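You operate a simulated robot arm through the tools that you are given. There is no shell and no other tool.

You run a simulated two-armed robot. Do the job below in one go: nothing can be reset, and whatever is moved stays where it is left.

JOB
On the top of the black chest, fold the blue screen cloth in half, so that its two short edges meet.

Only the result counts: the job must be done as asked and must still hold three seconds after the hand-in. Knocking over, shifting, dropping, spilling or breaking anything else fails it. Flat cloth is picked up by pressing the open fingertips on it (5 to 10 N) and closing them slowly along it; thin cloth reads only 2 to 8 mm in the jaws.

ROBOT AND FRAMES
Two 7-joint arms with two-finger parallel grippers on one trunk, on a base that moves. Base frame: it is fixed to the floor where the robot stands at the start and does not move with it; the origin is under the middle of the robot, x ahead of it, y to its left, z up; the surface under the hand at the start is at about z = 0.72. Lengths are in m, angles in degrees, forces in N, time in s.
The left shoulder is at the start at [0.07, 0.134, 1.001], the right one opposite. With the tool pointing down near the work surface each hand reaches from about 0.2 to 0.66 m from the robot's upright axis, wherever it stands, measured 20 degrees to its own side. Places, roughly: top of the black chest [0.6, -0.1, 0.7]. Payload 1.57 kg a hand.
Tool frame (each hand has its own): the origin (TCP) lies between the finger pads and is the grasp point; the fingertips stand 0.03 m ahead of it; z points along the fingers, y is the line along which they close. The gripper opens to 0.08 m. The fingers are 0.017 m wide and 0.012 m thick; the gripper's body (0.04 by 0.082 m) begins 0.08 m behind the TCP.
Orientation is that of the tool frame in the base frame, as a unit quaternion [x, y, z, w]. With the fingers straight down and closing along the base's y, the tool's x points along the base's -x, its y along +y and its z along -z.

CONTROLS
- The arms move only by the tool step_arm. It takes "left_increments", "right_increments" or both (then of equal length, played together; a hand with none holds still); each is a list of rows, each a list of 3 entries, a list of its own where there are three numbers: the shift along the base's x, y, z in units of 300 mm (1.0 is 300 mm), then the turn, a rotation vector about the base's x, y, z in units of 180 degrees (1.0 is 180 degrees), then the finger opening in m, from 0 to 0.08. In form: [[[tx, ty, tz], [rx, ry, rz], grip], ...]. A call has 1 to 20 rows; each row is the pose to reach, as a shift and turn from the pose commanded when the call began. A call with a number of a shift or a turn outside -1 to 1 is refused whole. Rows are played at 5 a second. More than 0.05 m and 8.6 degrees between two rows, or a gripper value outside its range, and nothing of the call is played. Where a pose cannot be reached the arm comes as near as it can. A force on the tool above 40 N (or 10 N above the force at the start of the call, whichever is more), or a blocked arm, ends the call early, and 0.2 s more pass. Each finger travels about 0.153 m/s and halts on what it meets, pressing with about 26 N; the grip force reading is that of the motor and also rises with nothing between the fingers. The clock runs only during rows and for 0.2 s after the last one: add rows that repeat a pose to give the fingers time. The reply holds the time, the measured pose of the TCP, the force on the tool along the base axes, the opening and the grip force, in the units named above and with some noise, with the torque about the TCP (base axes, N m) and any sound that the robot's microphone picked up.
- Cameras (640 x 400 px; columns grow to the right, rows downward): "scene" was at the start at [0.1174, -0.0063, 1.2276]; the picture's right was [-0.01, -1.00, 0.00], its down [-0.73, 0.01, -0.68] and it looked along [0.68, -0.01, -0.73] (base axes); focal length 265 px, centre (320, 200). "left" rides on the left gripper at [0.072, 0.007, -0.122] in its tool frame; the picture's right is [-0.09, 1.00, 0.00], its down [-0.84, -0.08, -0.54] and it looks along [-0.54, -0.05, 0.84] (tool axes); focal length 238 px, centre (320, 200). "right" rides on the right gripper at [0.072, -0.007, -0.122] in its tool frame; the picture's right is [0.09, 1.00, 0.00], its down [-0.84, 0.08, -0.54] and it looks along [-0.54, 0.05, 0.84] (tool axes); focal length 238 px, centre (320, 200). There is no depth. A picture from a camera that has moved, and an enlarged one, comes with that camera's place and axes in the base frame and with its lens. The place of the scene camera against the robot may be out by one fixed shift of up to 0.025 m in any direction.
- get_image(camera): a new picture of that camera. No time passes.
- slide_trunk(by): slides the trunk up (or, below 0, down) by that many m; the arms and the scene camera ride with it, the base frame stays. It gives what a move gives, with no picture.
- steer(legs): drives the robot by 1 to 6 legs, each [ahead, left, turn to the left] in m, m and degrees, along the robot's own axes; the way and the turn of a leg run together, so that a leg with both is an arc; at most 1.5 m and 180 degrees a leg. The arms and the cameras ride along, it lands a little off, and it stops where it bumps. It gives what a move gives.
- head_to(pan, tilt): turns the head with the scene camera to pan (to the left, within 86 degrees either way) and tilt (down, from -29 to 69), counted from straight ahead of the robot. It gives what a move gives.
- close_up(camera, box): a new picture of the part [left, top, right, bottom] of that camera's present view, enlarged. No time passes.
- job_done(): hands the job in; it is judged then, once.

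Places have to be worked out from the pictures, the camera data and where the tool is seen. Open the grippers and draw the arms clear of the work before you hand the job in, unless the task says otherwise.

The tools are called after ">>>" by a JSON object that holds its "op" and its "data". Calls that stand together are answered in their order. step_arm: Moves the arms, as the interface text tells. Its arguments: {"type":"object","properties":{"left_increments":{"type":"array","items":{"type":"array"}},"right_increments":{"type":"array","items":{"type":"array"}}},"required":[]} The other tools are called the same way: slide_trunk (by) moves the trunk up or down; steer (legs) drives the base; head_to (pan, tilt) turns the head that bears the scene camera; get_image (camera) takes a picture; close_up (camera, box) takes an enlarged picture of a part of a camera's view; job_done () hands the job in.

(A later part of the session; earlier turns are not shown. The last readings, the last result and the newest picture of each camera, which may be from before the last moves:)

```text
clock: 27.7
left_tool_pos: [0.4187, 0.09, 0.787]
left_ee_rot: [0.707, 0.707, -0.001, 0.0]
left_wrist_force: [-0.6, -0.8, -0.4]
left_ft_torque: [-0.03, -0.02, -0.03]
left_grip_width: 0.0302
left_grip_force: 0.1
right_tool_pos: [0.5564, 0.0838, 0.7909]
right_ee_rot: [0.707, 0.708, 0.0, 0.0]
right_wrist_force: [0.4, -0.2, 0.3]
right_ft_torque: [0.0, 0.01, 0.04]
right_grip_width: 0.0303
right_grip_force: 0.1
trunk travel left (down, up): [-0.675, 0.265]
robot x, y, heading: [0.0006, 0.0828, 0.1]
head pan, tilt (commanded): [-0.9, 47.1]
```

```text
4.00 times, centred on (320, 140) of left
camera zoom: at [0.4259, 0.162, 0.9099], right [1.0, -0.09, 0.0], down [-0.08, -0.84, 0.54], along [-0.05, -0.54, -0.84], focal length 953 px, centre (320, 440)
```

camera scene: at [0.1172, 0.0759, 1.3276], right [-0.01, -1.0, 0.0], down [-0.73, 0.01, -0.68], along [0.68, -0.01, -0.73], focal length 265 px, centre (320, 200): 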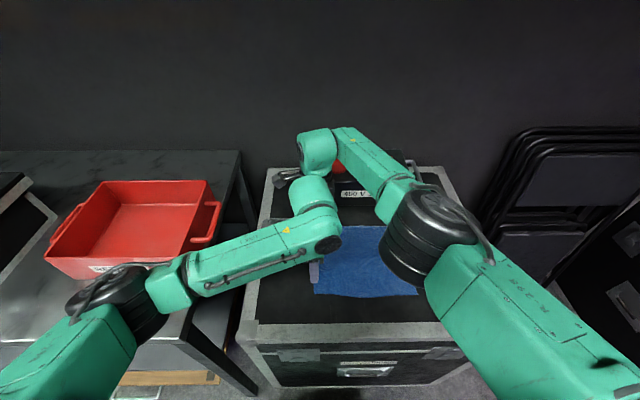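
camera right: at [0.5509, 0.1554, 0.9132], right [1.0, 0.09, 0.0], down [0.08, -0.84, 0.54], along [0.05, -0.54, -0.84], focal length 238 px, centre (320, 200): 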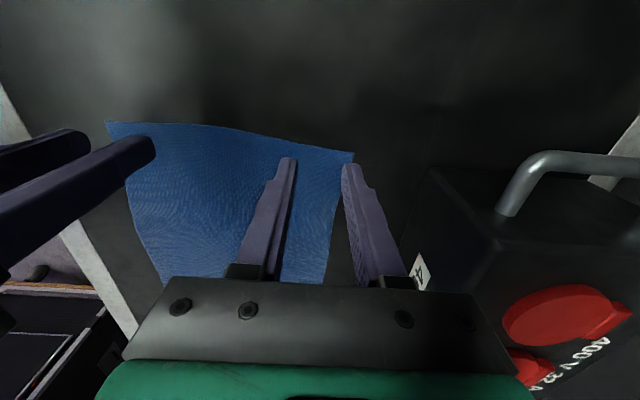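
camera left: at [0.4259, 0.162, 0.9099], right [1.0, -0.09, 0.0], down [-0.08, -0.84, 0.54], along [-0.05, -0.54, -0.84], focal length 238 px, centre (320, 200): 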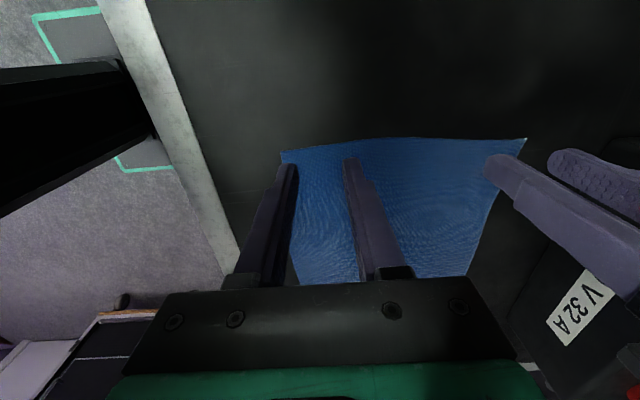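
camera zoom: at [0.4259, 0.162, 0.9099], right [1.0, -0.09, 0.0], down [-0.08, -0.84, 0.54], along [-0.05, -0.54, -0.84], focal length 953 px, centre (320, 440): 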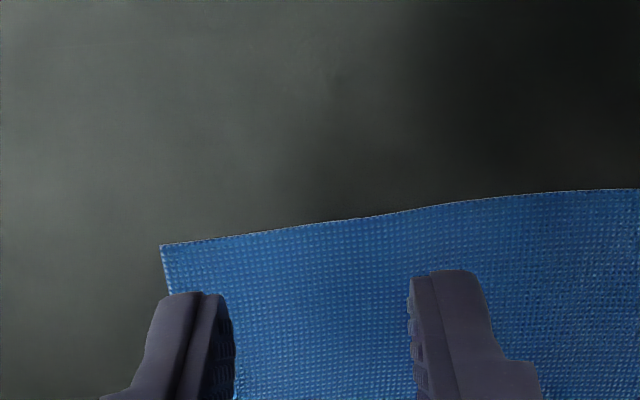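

At the fingers, the edge is at y≈0.084 for the right hand and y≈0.0935 for the left. I'll shift the right hand 4 mm inward and lower both to just above the cloth.

>>> {"op": "step_arm", "data": {"left_increments": [[[0, 0, -0.03], [0, 0, 0], 0.03], [[0, 0, -0.06], [0, 0, 0], 0.03], [[0, 0, -0.09], [0, 0, 0], 0.03], [[0, 0, -0.103], [0, 0, 0], 0.03], [[0, 0, -0.103], [0, 0, 0], 0.03]], "right_increments": [[[0, -0.013, -0.03], [0, 0, 0], 0.03], [[0, -0.013, -0.06], [0, 0, 0], 0.03], [[0, -0.013, -0.09], [0, 0, 0], 0.03], [[0, -0.013, -0.116], [0, 0, 0], 0.03], [[0, -0.013, -0.116], [0, 0, 0], 0.03]]}}

>>> {"op": "get_image", "data": {"camera": "right"}}

>>> {"op": "get_image", "data": {"camera": "left"}}

```text
clock: 28.9
left_tool_pos: [0.4175, 0.0899, 0.7581]
left_ee_rot: [0.707, 0.707, -0.002, 0.0]
left_wrist_force: [0.1, 0.2, 0.1]
left_ft_torque: [0.01, 0.0, -0.01]
left_grip_width: 0.0301
left_grip_force: 0.1
right_tool_pos: [0.5534, 0.0806, 0.7572]
right_ee_rot: [0.706, 0.708, -0.001, 0.001]
right_wrist_force: [0.6, -0.4, -0.7]
right_ft_torque: [-0.01, 0.01, 0.01]
right_grip_width: 0.0301
right_grip_force: 0.1
right hand out of reach, approached as far as the arm can: row 3, 4, 5
trunk travel left (down, up): [-0.675, 0.265]
robot x, y, heading: [0.0032, 0.083, 0.1]
head pan, tilt (commanded): [-0.9, 47.1]
```

```text
taken
camera right: at [0.5469, 0.1504, 0.8791], right [1.0, 0.09, 0.0], down [0.08, -0.84, 0.54], along [0.05, -0.54, -0.84], focal length 238 px, centre (320, 200)
```

right: 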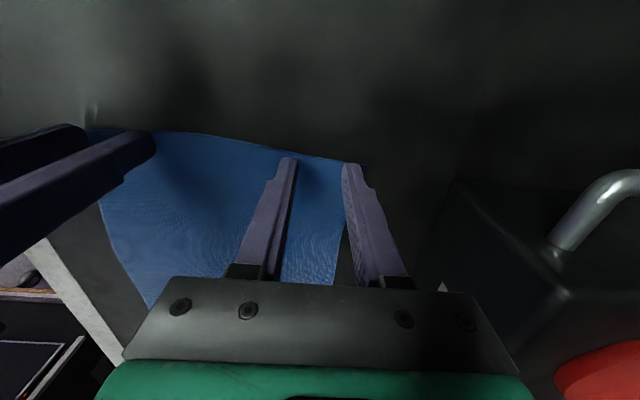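

```text
taken
camera left: at [0.4255, 0.1619, 0.8796], right [1.0, -0.09, 0.0], down [-0.08, -0.84, 0.54], along [-0.05, -0.54, -0.84], focal length 238 px, centre (320, 200)
```

left: 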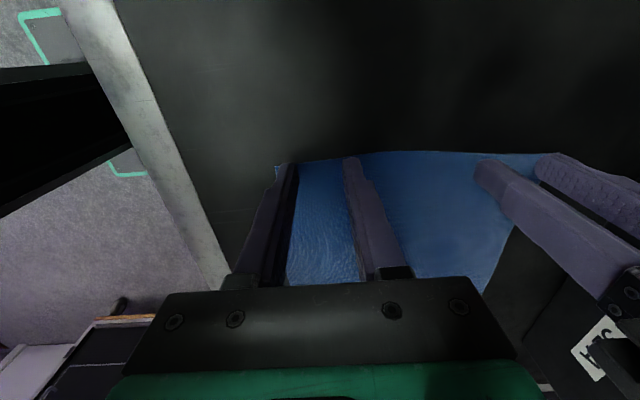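

The raised trunk now costs the right hand reach at table height. I'll lift both hands 7 cm, lower the trunk 6 cm and come down again.

>>> {"op": "step_arm", "data": {"left_increments": [[[0, 0, 0.08], [0, 0, 0], 0.03], [[0, 0, 0.16], [0, 0, 0], 0.03], [[0, 0, 0.233], [0, 0, 0], 0.03], [[0, 0, 0.233], [0, 0, 0], 0.03]], "right_increments": [[[0, 0, 0.08], [0, 0, 0], 0.03], [[0, 0, 0.16], [0, 0, 0], 0.03], [[0, 0, 0.233], [0, 0, 0], 0.03], [[0, 0, 0.233], [0, 0, 0], 0.03]]}}

>>> {"op": "slide_trunk", "data": {"by": -0.06}}

```text
clock: 29.9
left_tool_pos: [0.4189, 0.0901, 0.8295]
left_ee_rot: [0.708, 0.707, -0.001, 0.001]
left_wrist_force: [-0.7, 0.2, 0.3]
left_ft_torque: [-0.01, -0.03, -0.05]
left_grip_width: 0.0299
left_grip_force: 0.1
right_tool_pos: [0.5517, 0.0795, 0.826]
right_ee_rot: [0.707, 0.707, 0.0, 0.0]
right_wrist_force: [0.6, -0.3, -0.6]
right_ft_torque: [0.02, -0.03, 0.0]
right_grip_width: 0.0302
right_grip_force: 0.0
trunk travel left (down, up): [-0.675, 0.265]
robot x, y, heading: [-0.0016, 0.0793, 0.2]
head pan, tilt (commanded): [-0.9, 47.1]
```

```text
clock: 30.9
left_tool_pos: [0.4188, 0.0902, 0.7687]
left_ee_rot: [0.707, 0.707, -0.001, 0.001]
left_wrist_force: [-0.2, -0.4, 0.0]
left_ft_torque: [0.0, 0.0, 0.05]
left_grip_width: 0.0301
left_grip_force: 0.1
right_tool_pos: [0.5528, 0.0802, 0.7662]
right_ee_rot: [0.706, 0.708, 0.0, 0.001]
right_wrist_force: [0.5, 1.0, 1.6]
right_ft_torque: [0.02, -0.01, 0.0]
right_grip_width: 0.0298
right_grip_force: 0.0
trunk travel left (down, up): [-0.615, 0.325]
robot x, y, heading: [-0.002, 0.0817, 0.1]
head pan, tilt (commanded): [-0.9, 47.1]
```

The trunk is now 0.04 m above its start height. I'll move the right hand 4 mm further out and lower both to just above contact.

>>> {"op": "step_arm", "data": {"left_increments": [[[0, 0, -0.02], [0, 0, 0], 0.03], [[0, 0, -0.042], [0, 0, 0], 0.03], [[0, 0, -0.042], [0, 0, 0], 0.03]], "right_increments": [[[0.013, 0, -0.015], [0, 0, 0], 0.03], [[0.013, 0, -0.034], [0, 0, 0], 0.03], [[0.013, 0, -0.034], [0, 0, 0], 0.03]]}}

```text
clock: 31.7
left_tool_pos: [0.4193, 0.0896, 0.7567]
left_ee_rot: [0.707, 0.707, 0.0, 0.001]
left_wrist_force: [-0.5, 0.0, 0.3]
left_ft_torque: [0.02, 0.03, -0.02]
left_grip_width: 0.0303
left_grip_force: 0.0
right_tool_pos: [0.5575, 0.0804, 0.7561]
right_ee_rot: [0.707, 0.707, 0.0, 0.0]
right_wrist_force: [0.3, -0.3, 0.1]
right_ft_torque: [-0.04, -0.02, 0.02]
right_grip_width: 0.03
right_grip_force: 0.0
trunk travel left (down, up): [-0.615, 0.325]
robot x, y, heading: [-0.0019, 0.0821, -0.0]
head pan, tilt (commanded): [-0.9, 47.1]
```

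Both hands reached their places with no contact yet. I'll probe down in 1 mm rows, 5 mm in all, and watch the forces.

>>> {"op": "step_arm", "data": {"left_increments": [[[0, 0, -0.0033], [0, 0, 0], 0.03], [[0, 0, -0.0067], [0, 0, 0], 0.03], [[0, 0, -0.01], [0, 0, 0], 0.03], [[0, 0, -0.0133], [0, 0, 0], 0.03], [[0, 0, -0.0167], [0, 0, 0], 0.03]], "right_increments": [[[0, 0, -0.0033], [0, 0, 0], 0.03], [[0, 0, -0.0067], [0, 0, 0], 0.03], [[0, 0, -0.01], [0, 0, 0], 0.03], [[0, 0, -0.0133], [0, 0, 0], 0.03], [[0, 0, -0.0167], [0, 0, 0], 0.03]]}}

```text
clock: 32.9
left_tool_pos: [0.4196, 0.0904, 0.7521]
left_ee_rot: [0.708, 0.706, -0.001, 0.001]
left_wrist_force: [-0.2, 0.6, 0.1]
left_ft_torque: [-0.02, 0.02, -0.03]
left_grip_width: 0.0302
left_grip_force: 0.2
right_tool_pos: [0.5566, 0.0789, 0.7514]
right_ee_rot: [0.707, 0.708, 0.0, 0.0]
right_wrist_force: [0.0, -0.6, 1.1]
right_ft_torque: [-0.04, 0.0, 0.0]
right_grip_width: 0.0299
right_grip_force: 0.1
trunk travel left (down, up): [-0.615, 0.325]
robot x, y, heading: [-0.0005, 0.0799, 0.2]
head pan, tilt (commanded): [-0.9, 47.1]
```

Still no clear contact with the fingertips at about 0.722. I'll go 2 mm lower.

>>> {"op": "step_arm", "data": {"left_increments": [[[0, 0, -0.0033], [0, 0, 0], 0.03], [[0, 0, -0.0067], [0, 0, 0], 0.03], [[0, 0, -0.0067], [0, 0, 0], 0.03]], "right_increments": [[[0, 0, -0.0033], [0, 0, 0], 0.03], [[0, 0, -0.0067], [0, 0, 0], 0.03], [[0, 0, -0.0067], [0, 0, 0], 0.03]]}}

```text
clock: 33.7
left_tool_pos: [0.4191, 0.0896, 0.7513]
left_ee_rot: [0.707, 0.707, -0.001, 0.002]
left_wrist_force: [2.4, 1.7, 10.2]
left_ft_torque: [-0.02, 0.09, -0.02]
left_grip_width: 0.0296
left_grip_force: 0.2
right_tool_pos: [0.5563, 0.0792, 0.7518]
right_ee_rot: [0.706, 0.708, 0.001, 0.001]
right_wrist_force: [0.8, -0.6, 9.9]
right_ft_torque: [-0.03, 0.07, 0.03]
right_grip_width: 0.0292
right_grip_force: 0.0
trunk travel left (down, up): [-0.615, 0.325]
robot x, y, heading: [0.0014, 0.0787, 0.0]
head pan, tilt (commanded): [-0.9, 47.1]
```

Both fingertip pairs now press at about 10 N. I'll ease off slightly and close both grippers slowly along the cloth.

>>> {"op": "step_arm", "data": {"left_increments": [[[0, 0, 0.001], [0, 0, 0], 0.03], [[0, 0, 0.001], [0, 0, 0], 0.028], [[0, 0, 0.001], [0, 0, 0], 0.026], [[0, 0, 0.001], [0, 0, 0], 0.024], [[0, 0, 0.001], [0, 0, 0], 0.022], [[0, 0, 0.001], [0, 0, 0], 0.02], [[0, 0, 0.001], [0, 0, 0], 0.018], [[0, 0, 0.001], [0, 0, 0], 0.016], [[0, 0, 0.001], [0, 0, 0], 0.014]], "right_increments": [[[0, 0, 0.001], [0, 0, 0], 0.03], [[0, 0, 0.001], [0, 0, 0], 0.028], [[0, 0, 0.001], [0, 0, 0], 0.026], [[0, 0, 0.001], [0, 0, 0], 0.024], [[0, 0, 0.001], [0, 0, 0], 0.022], [[0, 0, 0.001], [0, 0, 0], 0.02], [[0, 0, 0.001], [0, 0, 0], 0.018], [[0, 0, 0.001], [0, 0, 0], 0.016], [[0, 0, 0.001], [0, 0, 0], 0.014]]}}

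>>> {"op": "close_up", "data": {"camera": "right", "box": [240, 90, 400, 190]}}

>>> {"op": "close_up", "data": {"camera": "left", "box": [240, 90, 400, 190]}}

```text
clock: 35.7
left_tool_pos: [0.419, 0.0898, 0.7511]
left_ee_rot: [0.707, 0.707, -0.001, 0.002]
left_wrist_force: [0.5, 0.4, 12.9]
left_ft_torque: [-0.07, 0.06, 0.02]
left_grip_width: 0.0135
left_grip_force: 0.1
right_tool_pos: [0.5556, 0.08, 0.751]
right_ee_rot: [0.706, 0.708, 0.001, 0.0]
right_wrist_force: [0.4, -0.7, 3.9]
right_ft_torque: [0.0, 0.02, 0.03]
right_grip_width: 0.0133
right_grip_force: 0.1
trunk travel left (down, up): [-0.615, 0.325]
robot x, y, heading: [0.0007, 0.083, 0.1]
head pan, tilt (commanded): [-0.9, 47.1]
```

```text
4.00 times, centred on (320, 140) of right
camera zoom: at [0.5492, 0.151, 0.8741], right [1.0, 0.09, 0.0], down [0.08, -0.84, 0.54], along [0.05, -0.54, -0.84], focal length 953 px, centre (320, 440)
```

zoom: 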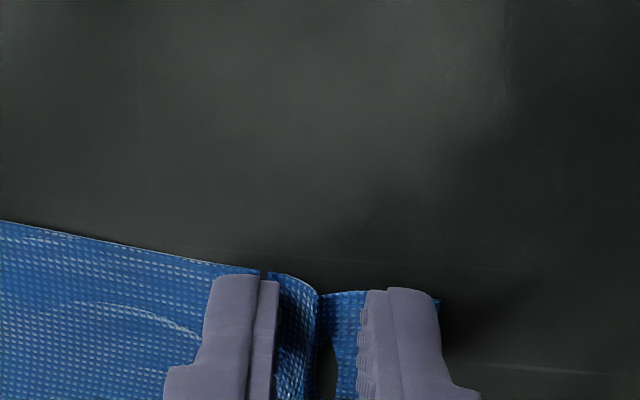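

```text
4.00 times, centred on (320, 140) of left
camera zoom: at [0.4248, 0.1627, 0.8729], right [1.0, -0.09, 0.0], down [-0.08, -0.84, 0.54], along [-0.05, -0.54, -0.84], focal length 953 px, centre (320, 440)
```

zoom: 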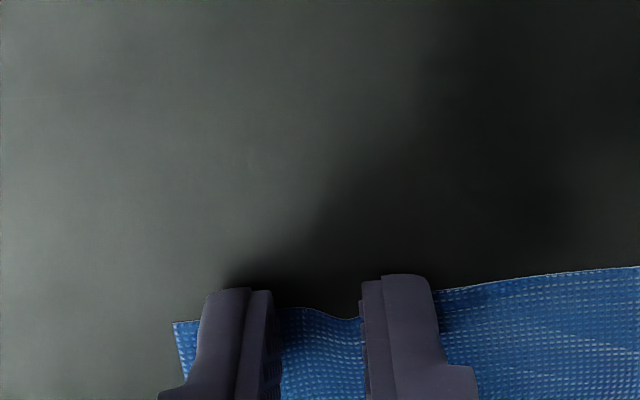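

Humps are forming between both pairs of fingers, with forces of 12.9 N left and 3.9 N right. I'll trim the heights a little and finish closing slowly.

>>> {"op": "step_arm", "data": {"left_increments": [[[0, 0, 0.001], [0, 0, 0], 0.012], [[0, 0, 0.001], [0, 0, 0], 0.01], [[0, 0, 0.001], [0, 0, 0], 0.008], [[0, 0, 0.001], [0, 0, 0], 0.006], [[0, 0, 0.001], [0, 0, 0], 0.004], [[0, 0, 0.001], [0, 0, 0], 0.002], [[0, 0, 0.001], [0, 0, 0], 0.0], [[0, 0, 0.001], [0, 0, 0], 0.0], [[0, 0, 0.001], [0, 0, 0], 0.0], [[0, 0, 0.001], [0, 0, 0], 0.0]], "right_increments": [[[0, 0, -0.0005], [0, 0, 0], 0.012], [[0, 0, -0.0005], [0, 0, 0], 0.01], [[0, 0, -0.0005], [0, 0, 0], 0.008], [[0, 0, -0.0005], [0, 0, 0], 0.006], [[0, 0, -0.0005], [0, 0, 0], 0.004], [[0, 0, -0.0005], [0, 0, 0], 0.002], [[0, 0, -0.0005], [0, 0, 0], 0.0], [[0, 0, -0.0005], [0, 0, 0], 0.0], [[0, 0, -0.0005], [0, 0, 0], 0.0], [[0, 0, -0.0005], [0, 0, 0], 0.0]]}}

>>> {"op": "close_up", "data": {"camera": "right", "box": [240, 90, 400, 190]}}

>>> {"op": "close_up", "data": {"camera": "left", "box": [240, 90, 400, 190]}}

```text
clock: 37.9
left_tool_pos: [0.4169, 0.0913, 0.7509]
left_ee_rot: [0.707, 0.707, -0.001, 0.003]
left_wrist_force: [0.4, -0.4, 0.8]
left_ft_torque: [-0.01, 0.0, -0.01]
left_grip_width: 0.0002
left_grip_force: 21.2
right_tool_pos: [0.5539, 0.0798, 0.7521]
right_ee_rot: [0.706, 0.708, 0.001, 0.001]
right_wrist_force: [-0.4, 2.2, 17.2]
right_ft_torque: [-0.01, -0.01, 0.0]
right_grip_width: 0.0
right_grip_force: 21.2
trunk travel left (down, up): [-0.615, 0.325]
robot x, y, heading: [-0.0002, 0.0802, 0.3]
head pan, tilt (commanded): [-0.9, 47.1]
```

```text
4.00 times, centred on (320, 140) of right
camera zoom: at [0.5487, 0.1508, 0.8744], right [1.0, 0.09, 0.0], down [0.08, -0.84, 0.54], along [0.05, -0.54, -0.84], focal length 953 px, centre (320, 440)
```

zoom: 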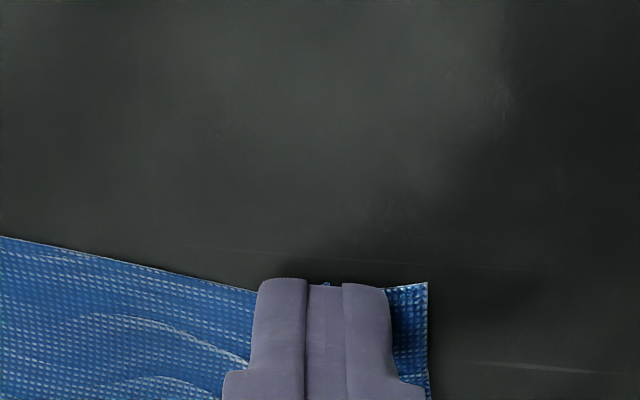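

```text
4.00 times, centred on (320, 140) of left
camera zoom: at [0.4239, 0.1628, 0.8731], right [1.0, -0.09, 0.0], down [-0.08, -0.84, 0.54], along [-0.05, -0.54, -0.84], focal length 953 px, centre (320, 440)
```

zoom: 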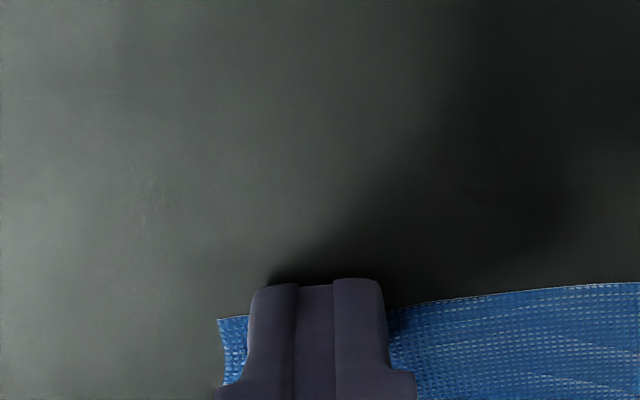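

The jaws read about 0 mm, so both humps probably slipped out at the end. I'll lift 1 cm to check whether anything is held.

>>> {"op": "step_arm", "data": {"left_increments": [[[0, 0, 0.017], [0, 0, 0], 0.0], [[0, 0, 0.033], [0, 0, 0], 0.0], [[0, 0, 0.033], [0, 0, 0], 0.0]], "right_increments": [[[0, 0, 0.017], [0, 0, 0], 0.0], [[0, 0, 0.033], [0, 0, 0], 0.0], [[0, 0, 0.033], [0, 0, 0], 0.0]]}}

>>> {"op": "get_image", "data": {"camera": "right"}}

>>> {"op": "get_image", "data": {"camera": "left"}}

```text
clock: 38.7
left_tool_pos: [0.4188, 0.0898, 0.76]
left_ee_rot: [0.707, 0.707, -0.002, 0.0]
left_wrist_force: [0.1, 0.3, 0.1]
left_ft_torque: [-0.03, 0.01, -0.03]
left_grip_width: 0.0
left_grip_force: 21.1
right_tool_pos: [0.5568, 0.079, 0.7586]
right_ee_rot: [0.707, 0.707, -0.001, -0.001]
right_wrist_force: [-0.4, -0.1, 0.0]
right_ft_torque: [0.02, 0.0, 0.02]
right_grip_width: 0.0001
right_grip_force: 21.7
trunk travel left (down, up): [-0.615, 0.325]
robot x, y, heading: [-0.0009, 0.0783, -0.1]
head pan, tilt (commanded): [-0.9, 47.1]
```

```text
taken
camera right: at [0.5508, 0.1505, 0.8821], right [1.0, 0.09, 0.0], down [0.08, -0.84, 0.54], along [0.05, -0.54, -0.84], focal length 238 px, centre (320, 200)
```

right: 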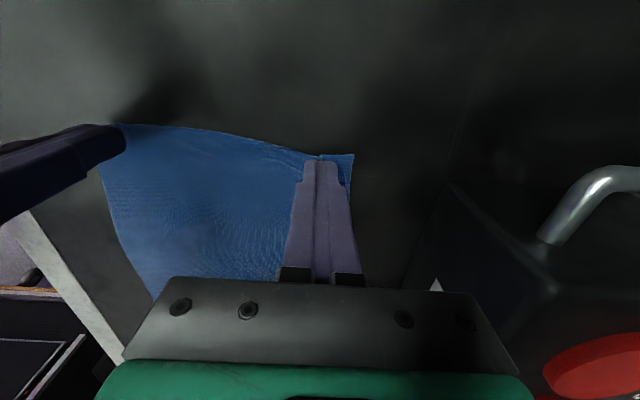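

```text
taken
camera left: at [0.4259, 0.1624, 0.8817], right [1.0, -0.09, 0.0], down [-0.08, -0.84, 0.54], along [-0.05, -0.54, -0.84], focal length 238 px, centre (320, 200)
```

left: 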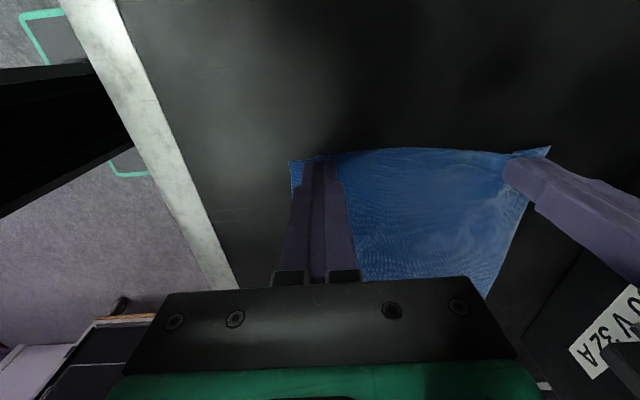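

Nothing is held, so I need a bigger hump with the fingers fully on the cloth. I'll open to 0.05 at this height and check the clearance between the two wrists before moving the hands closer together.

>>> {"op": "step_arm", "data": {"left_increments": [[[0, 0, 0.02], [0, 0, 0], 0.02], [[0, 0, 0.05], [0, 0, 0], 0.05], [[0, 0, 0.05], [0, 0, 0], 0.05]], "right_increments": [[[0, 0, 0.02], [0, 0, 0], 0.02], [[0, 0, 0.05], [0, 0, 0], 0.05], [[0, 0, 0.05], [0, 0, 0], 0.05]]}}

>>> {"op": "close_up", "data": {"camera": "scene", "box": [240, 110, 460, 310]}}

>>> {"op": "get_image", "data": {"camera": "left"}}

>>> {"op": "get_image", "data": {"camera": "right"}}

```text
clock: 39.5
left_tool_pos: [0.4188, 0.09, 0.7755]
left_ee_rot: [0.707, 0.707, -0.001, 0.001]
left_wrist_force: [0.7, 0.0, 0.2]
left_ft_torque: [-0.01, -0.02, -0.01]
left_grip_width: 0.0499
left_grip_force: 0.0
right_tool_pos: [0.5562, 0.0784, 0.7743]
right_ee_rot: [0.707, 0.708, 0.0, 0.0]
right_wrist_force: [-0.4, -0.4, 0.4]
right_ft_torque: [0.05, -0.02, 0.0]
right_grip_width: 0.0499
right_grip_force: 0.0
trunk travel left (down, up): [-0.615, 0.325]
robot x, y, heading: [0.0028, 0.0821, 0.3]
head pan, tilt (commanded): [-0.9, 47.1]
```

```text
2.00 times, centred on (350, 210) of scene
camera zoom: at [0.1174, 0.0757, 1.2676], right [-0.01, -1.0, 0.0], down [-0.73, 0.01, -0.68], along [0.68, -0.01, -0.73], focal length 530 px, centre (260, 180)
```

zoom: 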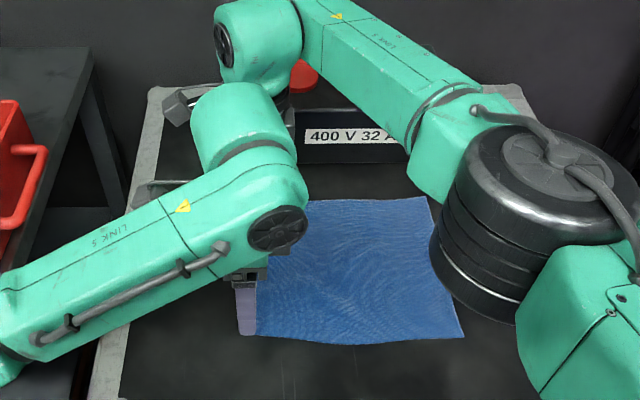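

```text
taken
camera left: at [0.4255, 0.1627, 0.8973], right [1.0, -0.09, 0.0], down [-0.08, -0.84, 0.54], along [-0.05, -0.54, -0.84], focal length 238 px, centre (320, 200)
```

left: 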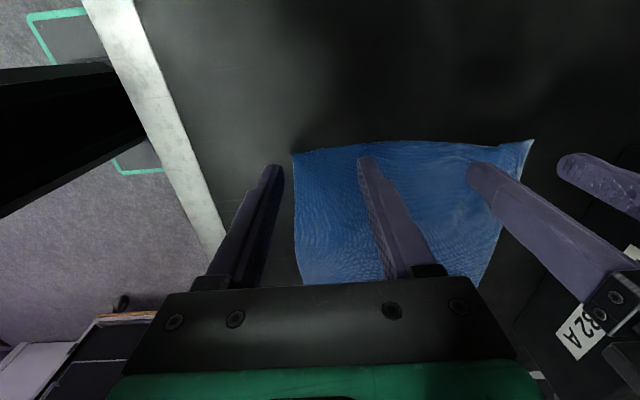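

```text
taken
camera right: at [0.5511, 0.151, 0.8977], right [1.0, 0.09, 0.0], down [0.08, -0.84, 0.54], along [0.05, -0.54, -0.84], focal length 238 px, centre (320, 200)
```

right: 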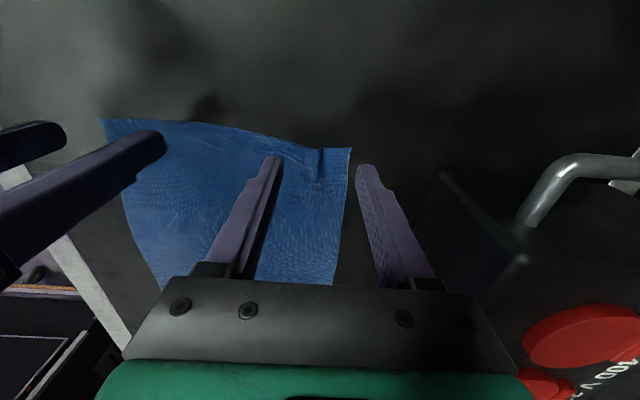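

A crease is left at the far corner, so the right hand nearly had it. I'll zoom in on the cloth at both corners to see their present shape.

>>> {"op": "close_up", "data": {"camera": "right", "box": [240, 100, 400, 200]}}

>>> {"op": "close_up", "data": {"camera": "left", "box": [260, 100, 420, 200]}}

```text
4.00 times, centred on (320, 150) of right
camera zoom: at [0.5511, 0.151, 0.8977], right [1.0, 0.09, 0.0], down [0.08, -0.84, 0.54], along [0.05, -0.54, -0.84], focal length 953 px, centre (320, 400)
```

zoom: 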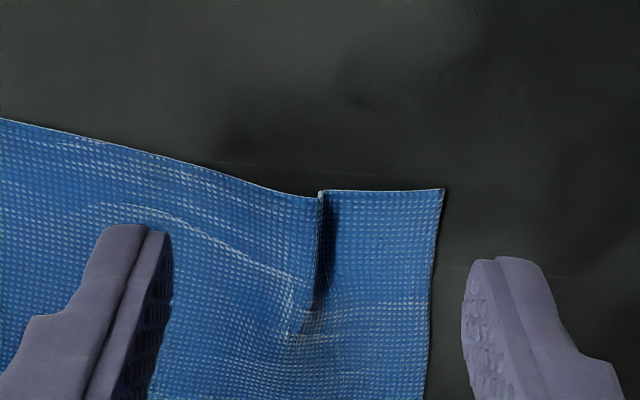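

```text
4.00 times, centred on (340, 150) of left
camera zoom: at [0.4255, 0.1627, 0.8973], right [1.0, -0.09, 0.0], down [-0.08, -0.84, 0.54], along [-0.05, -0.54, -0.84], focal length 953 px, centre (240, 400)
```

zoom: 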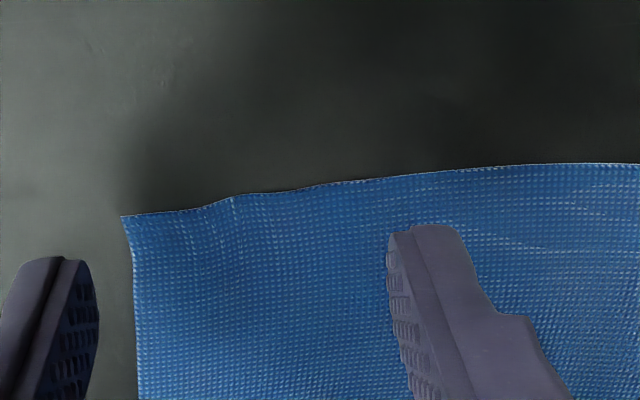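

The far corner has a small pleat at x≈0.557, and the near corner is nearly flat. I'll set the fingers fully on the cloth this time, the right hand centred on the pleat at 0.03 opening and the left at 0.04. Both go down to just above contact.

>>> {"op": "step_arm", "data": {"left_increments": [[[0.016, -0.007, -0.02], [0, 0, 0], 0.04], [[0.0323, -0.0133, -0.045], [0, 0, 0], 0.04], [[0.0323, -0.0133, -0.0733], [0, 0, 0], 0.04], [[0.0323, -0.0133, -0.0733], [0, 0, 0], 0.04]], "right_increments": [[[0, -0.0063, -0.02], [0, 0, 0], 0.03], [[0, -0.0063, -0.045], [0, 0, 0], 0.03], [[0, -0.0063, -0.0693], [0, 0, 0], 0.03], [[0, -0.0063, -0.0693], [0, 0, 0], 0.03]]}}

>>> {"op": "step_arm", "data": {"left_increments": [[[0, 0, -0.0033], [0, 0, 0], 0.04], [[0, 0, -0.0067], [0, 0, 0], 0.04], [[0, 0, -0.0083], [0, 0, 0], 0.04], [[0, 0, -0.01], [0, 0, 0], 0.04], [[0, 0, -0.01], [0, 0, 0], 0.04]], "right_increments": [[[0, 0, -0.0033], [0, 0, 0], 0.03], [[0, 0, -0.0067], [0, 0, 0], 0.03], [[0, 0, -0.0083], [0, 0, 0], 0.03], [[0, 0, -0.01], [0, 0, 0], 0.03], [[0, 0, -0.01], [0, 0, 0], 0.03]]}}

```text
clock: 40.5
left_tool_pos: [0.4286, 0.086, 0.7542]
left_ee_rot: [0.707, 0.707, -0.001, 0.0]
left_wrist_force: [-0.2, 0.3, 0.4]
left_ft_torque: [0.03, 0.02, -0.01]
left_grip_width: 0.04
left_grip_force: 0.0
right_tool_pos: [0.5558, 0.077, 0.754]
right_ee_rot: [0.706, 0.708, 0.0, 0.0]
right_wrist_force: [0.5, 0.7, 0.0]
right_ft_torque: [0.01, 0.01, -0.02]
right_grip_width: 0.0297
right_grip_force: 0.1
trunk travel left (down, up): [-0.615, 0.325]
robot x, y, heading: [0.0014, 0.0819, -0.2]
head pan, tilt (commanded): [-0.9, 47.1]
```

```text
clock: 41.7
left_tool_pos: [0.4287, 0.0854, 0.7508]
left_ee_rot: [0.708, 0.707, -0.001, 0.003]
left_wrist_force: [0.8, 0.4, 4.8]
left_ft_torque: [0.02, 0.03, 0.02]
left_grip_width: 0.0398
left_grip_force: 0.1
right_tool_pos: [0.5574, 0.0785, 0.7508]
right_ee_rot: [0.707, 0.708, 0.0, 0.0]
right_wrist_force: [0.1, 0.0, -0.1]
right_ft_torque: [0.01, -0.02, -0.02]
right_grip_width: 0.0299
right_grip_force: 0.1
trunk travel left (down, up): [-0.615, 0.325]
robot x, y, heading: [-0.0034, 0.0837, 0.2]
head pan, tilt (commanded): [-0.9, 47.1]
```

The left hand presses at 4.8 N and the right isn't touching yet. I'll lower the left 0.4 mm and the right 1.2 mm.

>>> {"op": "step_arm", "data": {"left_increments": [[[0, 0, -0.0013], [0, 0, 0], 0.04], [[0, 0, -0.0013], [0, 0, 0], 0.04]], "right_increments": [[[0, 0, -0.002], [0, 0, 0], 0.03], [[0, 0, -0.004], [0, 0, 0], 0.03]]}}

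```text
clock: 42.3
left_tool_pos: [0.4274, 0.0855, 0.7517]
left_ee_rot: [0.707, 0.708, -0.001, 0.002]
left_wrist_force: [1.7, -0.8, 6.4]
left_ft_torque: [0.01, 0.02, -0.02]
left_grip_width: 0.0397
left_grip_force: 0.0
right_tool_pos: [0.5571, 0.0779, 0.7514]
right_ee_rot: [0.706, 0.708, 0.001, 0.0]
right_wrist_force: [1.4, -0.3, 7.6]
right_ft_torque: [0.02, 0.02, 0.0]
right_grip_width: 0.0296
right_grip_force: 0.1
trunk travel left (down, up): [-0.615, 0.325]
robot x, y, heading: [-0.0006, 0.08, 0.1]
head pan, tilt (commanded): [-0.9, 47.1]
```

Forces are 6.4 N left and 7.6 N right. I'll close slowly to about 12 mm and then check the shape of the humps.

>>> {"op": "step_arm", "data": {"left_increments": [[[0, 0, -0.0007], [0, 0, 0], 0.038], [[0, 0, -0.0007], [0, 0, 0], 0.036], [[0, 0, -0.0007], [0, 0, 0], 0.034], [[0, 0, -0.0007], [0, 0, 0], 0.032], [[0, 0, -0.0007], [0, 0, 0], 0.03], [[0, 0, -0.0007], [0, 0, 0], 0.028], [[0, 0, -0.0007], [0, 0, 0], 0.026], [[0, 0, -0.0007], [0, 0, 0], 0.024], [[0, 0, -0.0007], [0, 0, 0], 0.022], [[0, 0, -0.0007], [0, 0, 0], 0.02], [[0, 0, -0.0007], [0, 0, 0], 0.018], [[0, 0, -0.0007], [0, 0, 0], 0.016], [[0, 0, -0.0007], [0, 0, 0], 0.014], [[0, 0, -0.0007], [0, 0, 0], 0.012]], "right_increments": [[[0, 0, -0.0007], [0, 0, 0], 0.0285], [[0, 0, -0.0007], [0, 0, 0], 0.027], [[0, 0, -0.0007], [0, 0, 0], 0.0255], [[0, 0, -0.0007], [0, 0, 0], 0.024], [[0, 0, -0.0007], [0, 0, 0], 0.0225], [[0, 0, -0.0007], [0, 0, 0], 0.021], [[0, 0, -0.0007], [0, 0, 0], 0.0195], [[0, 0, -0.0007], [0, 0, 0], 0.018], [[0, 0, -0.0007], [0, 0, 0], 0.0165], [[0, 0, -0.0007], [0, 0, 0], 0.015], [[0, 0, -0.0007], [0, 0, 0], 0.014], [[0, 0, -0.0007], [0, 0, 0], 0.013], [[0, 0, -0.0007], [0, 0, 0], 0.012], [[0, 0, -0.0007], [0, 0, 0], 0.012]]}}

>>> {"op": "close_up", "data": {"camera": "right", "box": [240, 100, 400, 200]}}

>>> {"op": "close_up", "data": {"camera": "left", "box": [240, 100, 400, 200]}}

```text
clock: 45.3
left_tool_pos: [0.4277, 0.086, 0.7515]
left_ee_rot: [0.708, 0.707, 0.0, 0.002]
left_wrist_force: [1.1, -0.5, 13.2]
left_ft_torque: [0.04, 0.04, -0.01]
left_grip_width: 0.0118
left_grip_force: 0.0
right_tool_pos: [0.5556, 0.0791, 0.7519]
right_ee_rot: [0.707, 0.708, 0.001, 0.0]
right_wrist_force: [-1.7, 0.1, 5.6]
right_ft_torque: [0.02, 0.08, 0.0]
right_grip_width: 0.0125
right_grip_force: 0.8
trunk travel left (down, up): [-0.615, 0.325]
robot x, y, heading: [-0.0006, 0.0787, -0.2]
head pan, tilt (commanded): [-0.9, 47.1]
```

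```text
4.00 times, centred on (320, 150) of right
camera zoom: at [0.5486, 0.1491, 0.874], right [1.0, 0.09, 0.0], down [0.08, -0.84, 0.54], along [0.05, -0.54, -0.84], focal length 953 px, centre (320, 400)
```

zoom: 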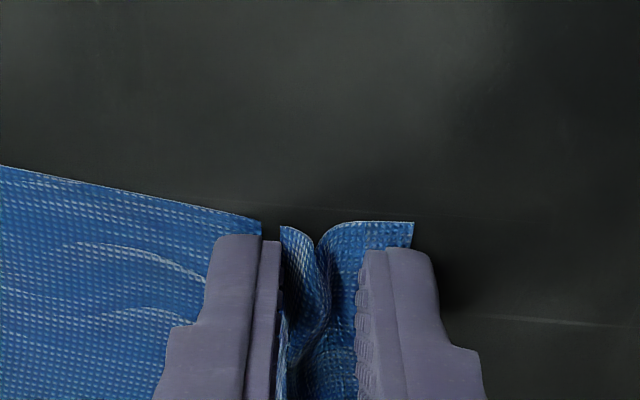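

```text
4.00 times, centred on (320, 150) of left
camera zoom: at [0.4336, 0.1586, 0.8729], right [1.0, -0.09, 0.0], down [-0.08, -0.84, 0.54], along [-0.05, -0.54, -0.84], focal length 953 px, centre (320, 400)
```

zoom: 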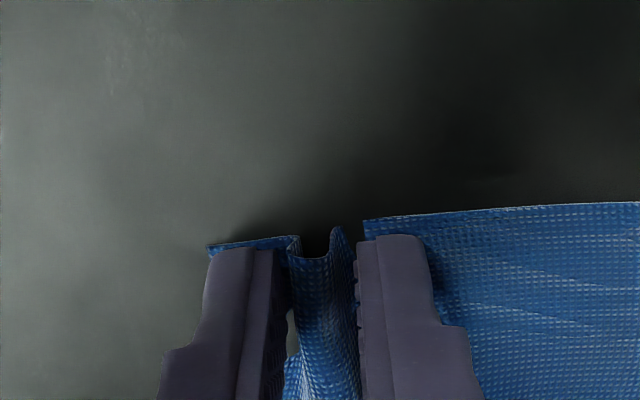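

Both humps are good now. I'll close the rest slowly, 1 mm per row.

>>> {"op": "step_arm", "data": {"left_increments": [[[0, 0, 0.0007], [0, 0, 0], 0.011], [[0, 0, 0.0007], [0, 0, 0], 0.01], [[0, 0, 0.0007], [0, 0, 0], 0.009], [[0, 0, 0.0007], [0, 0, 0], 0.008], [[0, 0, 0.0007], [0, 0, 0], 0.007], [[0, 0, 0.0007], [0, 0, 0], 0.006], [[0, 0, 0.0007], [0, 0, 0], 0.005], [[0, 0, 0.0007], [0, 0, 0], 0.004], [[0, 0, 0.0007], [0, 0, 0], 0.003], [[0, 0, 0.0007], [0, 0, 0], 0.002], [[0, 0, 0.0007], [0, 0, 0], 0.001], [[0, 0, 0.0007], [0, 0, 0], 0.0], [[0, 0, 0.0007], [0, 0, 0], 0.0], [[0, 0, 0.0007], [0, 0, 0], 0.0]], "right_increments": [[[0, 0, -0.0005], [0, 0, 0], 0.011], [[0, 0, -0.0005], [0, 0, 0], 0.01], [[0, 0, -0.0005], [0, 0, 0], 0.009], [[0, 0, -0.0005], [0, 0, 0], 0.008], [[0, 0, -0.0005], [0, 0, 0], 0.007], [[0, 0, -0.0005], [0, 0, 0], 0.006], [[0, 0, -0.0005], [0, 0, 0], 0.005], [[0, 0, -0.0005], [0, 0, 0], 0.004], [[0, 0, -0.0005], [0, 0, 0], 0.003], [[0, 0, -0.0005], [0, 0, 0], 0.002], [[0, 0, -0.0005], [0, 0, 0], 0.001], [[0, 0, -0.0005], [0, 0, 0], 0.0], [[0, 0, -0.0005], [0, 0, 0], 0.0], [[0, 0, -0.0005], [0, 0, 0], 0.0]]}}

>>> {"op": "close_up", "data": {"camera": "right", "box": [240, 100, 400, 200]}}

>>> {"op": "close_up", "data": {"camera": "left", "box": [240, 100, 400, 200]}}

```text
clock: 48.3
left_tool_pos: [0.427, 0.0884, 0.7497]
left_ee_rot: [0.707, 0.707, 0.0, 0.002]
left_wrist_force: [2.4, 0.3, 5.5]
left_ft_torque: [0.02, -0.01, -0.01]
left_grip_width: 0.0017
left_grip_force: 23.4
right_tool_pos: [0.5548, 0.0772, 0.7521]
right_ee_rot: [0.707, 0.708, 0.001, 0.001]
right_wrist_force: [-3.5, -1.1, 12.2]
right_ft_torque: [0.0, 0.11, 0.02]
right_grip_width: 0.0017
right_grip_force: 23.7
trunk travel left (down, up): [-0.615, 0.325]
robot x, y, heading: [-0.0019, 0.0811, 0.3]
head pan, tilt (commanded): [-0.9, 47.1]
```

```text
4.00 times, centred on (320, 150) of right
camera zoom: at [0.5482, 0.1492, 0.874], right [1.0, 0.09, 0.0], down [0.08, -0.84, 0.54], along [0.05, -0.54, -0.84], focal length 953 px, centre (320, 400)
```

zoom: 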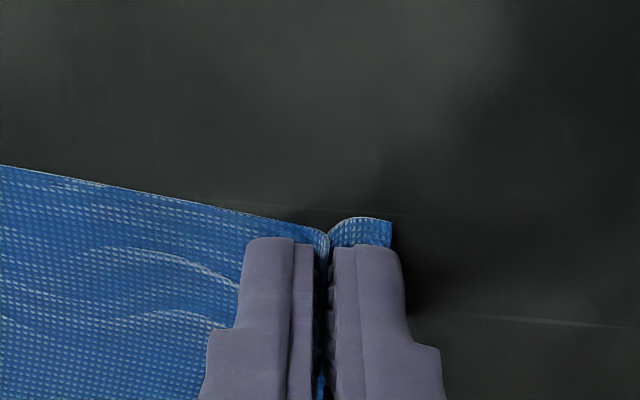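

```text
4.00 times, centred on (320, 150) of left
camera zoom: at [0.4335, 0.1586, 0.873], right [1.0, -0.09, 0.0], down [-0.08, -0.84, 0.54], along [-0.05, -0.54, -0.84], focal length 953 px, centre (320, 400)
```

zoom: 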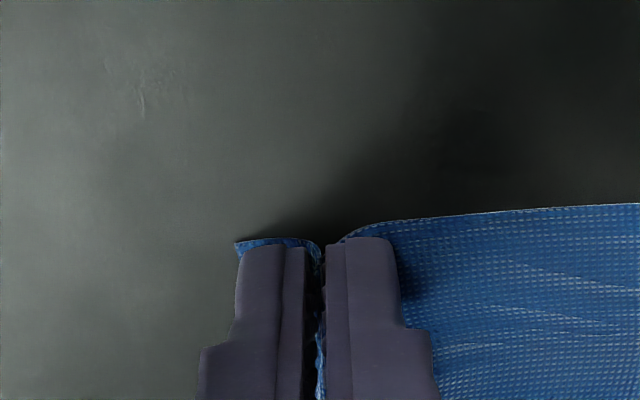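

Both jaws read 1.7 mm, and cloth is visible between the pads. I'll lift gently 3 cm and check that both corners come up.

>>> {"op": "step_arm", "data": {"left_increments": [[[0, 0, 0.01], [0, 0, 0], 0.0], [[0, 0, 0.025], [0, 0, 0], 0.0], [[0, 0, 0.05], [0, 0, 0], 0.0], [[0, 0, 0.075], [0, 0, 0], 0.0], [[0, 0, 0.1], [0, 0, 0], 0.0], [[0, 0, 0.1], [0, 0, 0], 0.0]], "right_increments": [[[0, 0, 0.01], [0, 0, 0], 0.0], [[0, 0, 0.025], [0, 0, 0], 0.0], [[0, 0, 0.05], [0, 0, 0], 0.0], [[0, 0, 0.075], [0, 0, 0], 0.0], [[0, 0, 0.1], [0, 0, 0], 0.0], [[0, 0, 0.1], [0, 0, 0], 0.0]]}}

>>> {"op": "get_image", "data": {"camera": "right"}}

>>> {"op": "get_image", "data": {"camera": "left"}}

>>> {"op": "get_image", "data": {"camera": "scene"}}

```text
clock: 49.7
left_tool_pos: [0.4286, 0.0856, 0.7794]
left_ee_rot: [0.707, 0.707, -0.002, 0.001]
left_wrist_force: [2.4, 0.0, 0.4]
left_ft_torque: [0.01, -0.02, 0.05]
left_grip_width: 0.0018
left_grip_force: 23.6
right_tool_pos: [0.5565, 0.0783, 0.7783]
right_ee_rot: [0.707, 0.707, -0.001, 0.0]
right_wrist_force: [-1.5, -0.1, -0.3]
right_ft_torque: [-0.03, 0.06, 0.01]
right_grip_width: 0.0019
right_grip_force: 23.9
trunk travel left (down, up): [-0.615, 0.325]
robot x, y, heading: [0.002, 0.0793, 0.2]
head pan, tilt (commanded): [-0.9, 47.1]
```

```text
taken
camera right: at [0.5506, 0.1494, 0.9018], right [1.0, 0.09, 0.0], down [0.08, -0.84, 0.54], along [0.05, -0.54, -0.84], focal length 238 px, centre (320, 200)
```

right: 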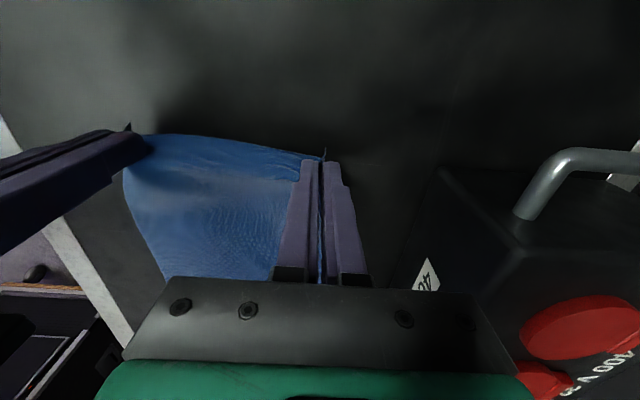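

```text
taken
camera left: at [0.4357, 0.1589, 0.9013], right [1.0, -0.09, 0.0], down [-0.08, -0.84, 0.54], along [-0.05, -0.54, -0.84], focal length 238 px, centre (320, 200)
```

left: 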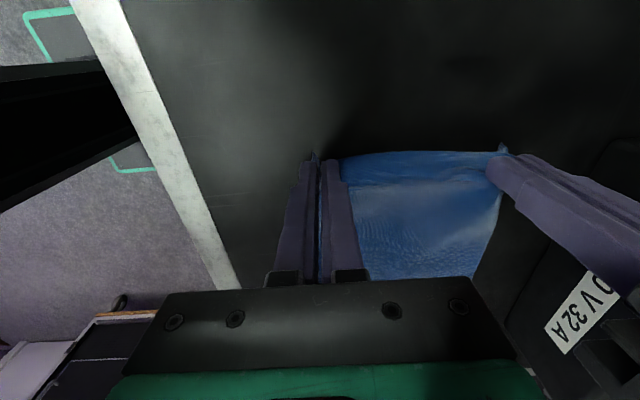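

```text
taken
camera scene: at [0.1175, 0.0758, 1.2676], right [-0.01, -1.0, 0.0], down [-0.73, 0.01, -0.68], along [0.68, -0.01, -0.73], focal length 265 px, centre (320, 200)
```

scene: 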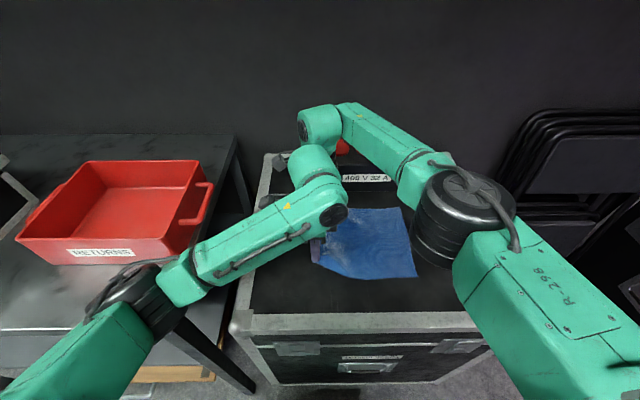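

Both corners are up and the edge between the hands is taut at about 2 N. I'll bring the hands 4 mm closer together, and carry them up and inward along the first part of the fold arc.

>>> {"op": "step_arm", "data": {"left_increments": [[[0.003, -0.03, 0.03], [0, 0, 0], 0.0], [[0.007, -0.06, 0.065], [0, 0, 0], 0.0], [[0.007, -0.095, 0.105], [0, 0, 0], 0.0], [[0.007, -0.13, 0.145], [0, 0, 0], 0.0], [[0.007, -0.13, 0.145], [0, 0, 0], 0.0]], "right_increments": [[[-0.003, -0.03, 0.03], [0, 0, 0], 0.0], [[-0.007, -0.06, 0.065], [0, 0, 0], 0.0], [[-0.007, -0.095, 0.105], [0, 0, 0], 0.0], [[-0.007, -0.13, 0.145], [0, 0, 0], 0.0], [[-0.007, -0.13, 0.145], [0, 0, 0], 0.0]]}}

>>> {"op": "get_image", "data": {"camera": "scene"}}

>>> {"op": "get_image", "data": {"camera": "left"}}

```text
clock: 50.9
left_tool_pos: [0.4324, 0.0479, 0.8231]
left_ee_rot: [0.707, 0.707, -0.001, 0.001]
left_wrist_force: [-0.7, -0.2, -0.5]
left_ft_torque: [-0.03, 0.04, 0.0]
left_grip_width: 0.0018
left_grip_force: 23.6
right_tool_pos: [0.5541, 0.0386, 0.8238]
right_ee_rot: [0.706, 0.708, -0.001, 0.001]
right_wrist_force: [-0.2, -0.4, -0.4]
right_ft_torque: [0.01, -0.02, 0.02]
right_grip_width: 0.0021
right_grip_force: 23.9
trunk travel left (down, up): [-0.615, 0.325]
robot x, y, heading: [-0.0027, 0.0801, -0.0]
head pan, tilt (commanded): [-0.9, 47.1]
```

```text
taken
camera scene: at [0.1175, 0.0762, 1.2676], right [-0.01, -1.0, 0.0], down [-0.73, 0.01, -0.68], along [0.68, -0.01, -0.73], focal length 265 px, centre (320, 200)
```

scene: 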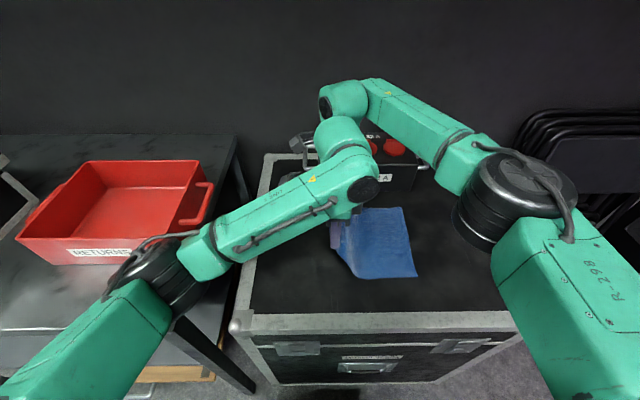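

```text
taken
camera left: at [0.4396, 0.1201, 0.9452], right [1.0, -0.09, 0.0], down [-0.08, -0.84, 0.54], along [-0.05, -0.54, -0.84], focal length 238 px, centre (320, 200)
```

left: 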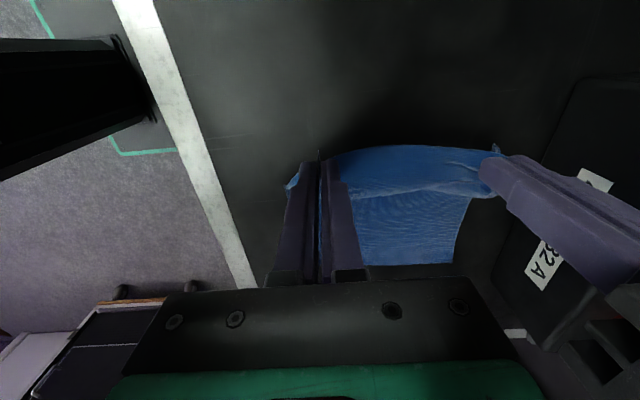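

The cloth is following nicely. Now I'll drive the base 0.11 m right, which carries both held corners over the fold line at about 7 cm height.

>>> {"op": "steer", "data": {"legs": [[0.0, -0.055, 0.0], [0.0, -0.055, 0.0]]}}

>>> {"op": "get_image", "data": {"camera": "scene"}}

>>> {"op": "get_image", "data": {"camera": "left"}}

>>> {"op": "get_image", "data": {"camera": "right"}}

```text
clock: 52.4
left_tool_pos: [0.4323, -0.0625, 0.8223]
left_ee_rot: [0.707, 0.707, -0.001, 0.001]
left_wrist_force: [0.2, -0.2, -0.2]
left_ft_torque: [0.03, -0.02, 0.01]
left_grip_width: 0.0018
left_grip_force: 24.2
right_tool_pos: [0.5551, -0.0718, 0.8219]
right_ee_rot: [0.707, 0.708, 0.0, 0.0]
right_wrist_force: [0.2, -0.3, 0.1]
right_ft_torque: [0.04, 0.0, -0.02]
right_grip_width: 0.0022
right_grip_force: 23.0
trunk travel left (down, up): [-0.615, 0.325]
robot x, y, heading: [0.0008, -0.0264, 0.2]
head pan, tilt (commanded): [-0.9, 47.1]
```

```text
taken
camera scene: at [0.1175, -0.0348, 1.2676], right [-0.01, -1.0, 0.0], down [-0.73, 0.01, -0.68], along [0.68, -0.01, -0.73], focal length 265 px, centre (320, 200)
```

scene: 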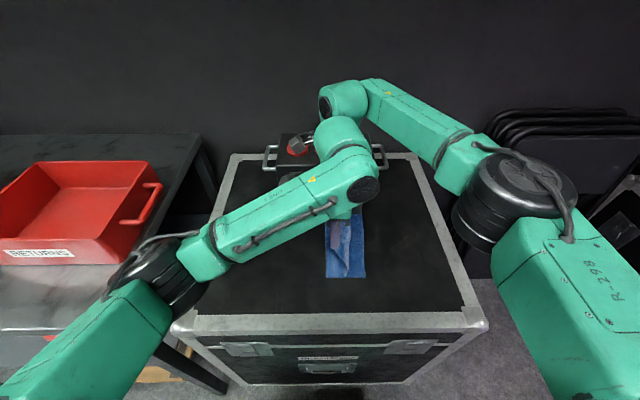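

```text
taken
camera left: at [0.4396, 0.0099, 0.9452], right [1.0, -0.09, 0.0], down [-0.08, -0.84, 0.54], along [-0.05, -0.54, -0.84], focal length 238 px, centre (320, 200)
```

left: 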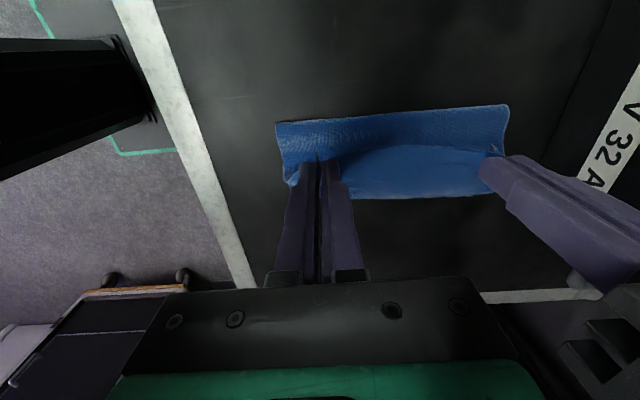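

```text
taken
camera right: at [0.5497, 0.0002, 0.9451], right [1.0, 0.09, 0.0], down [0.08, -0.84, 0.54], along [0.05, -0.54, -0.84], focal length 238 px, centre (320, 200)
```

right: 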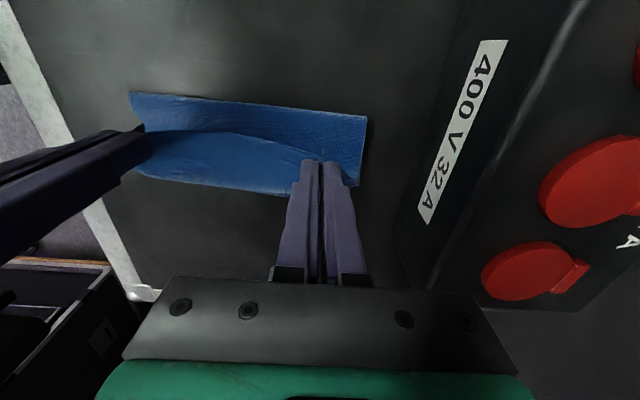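

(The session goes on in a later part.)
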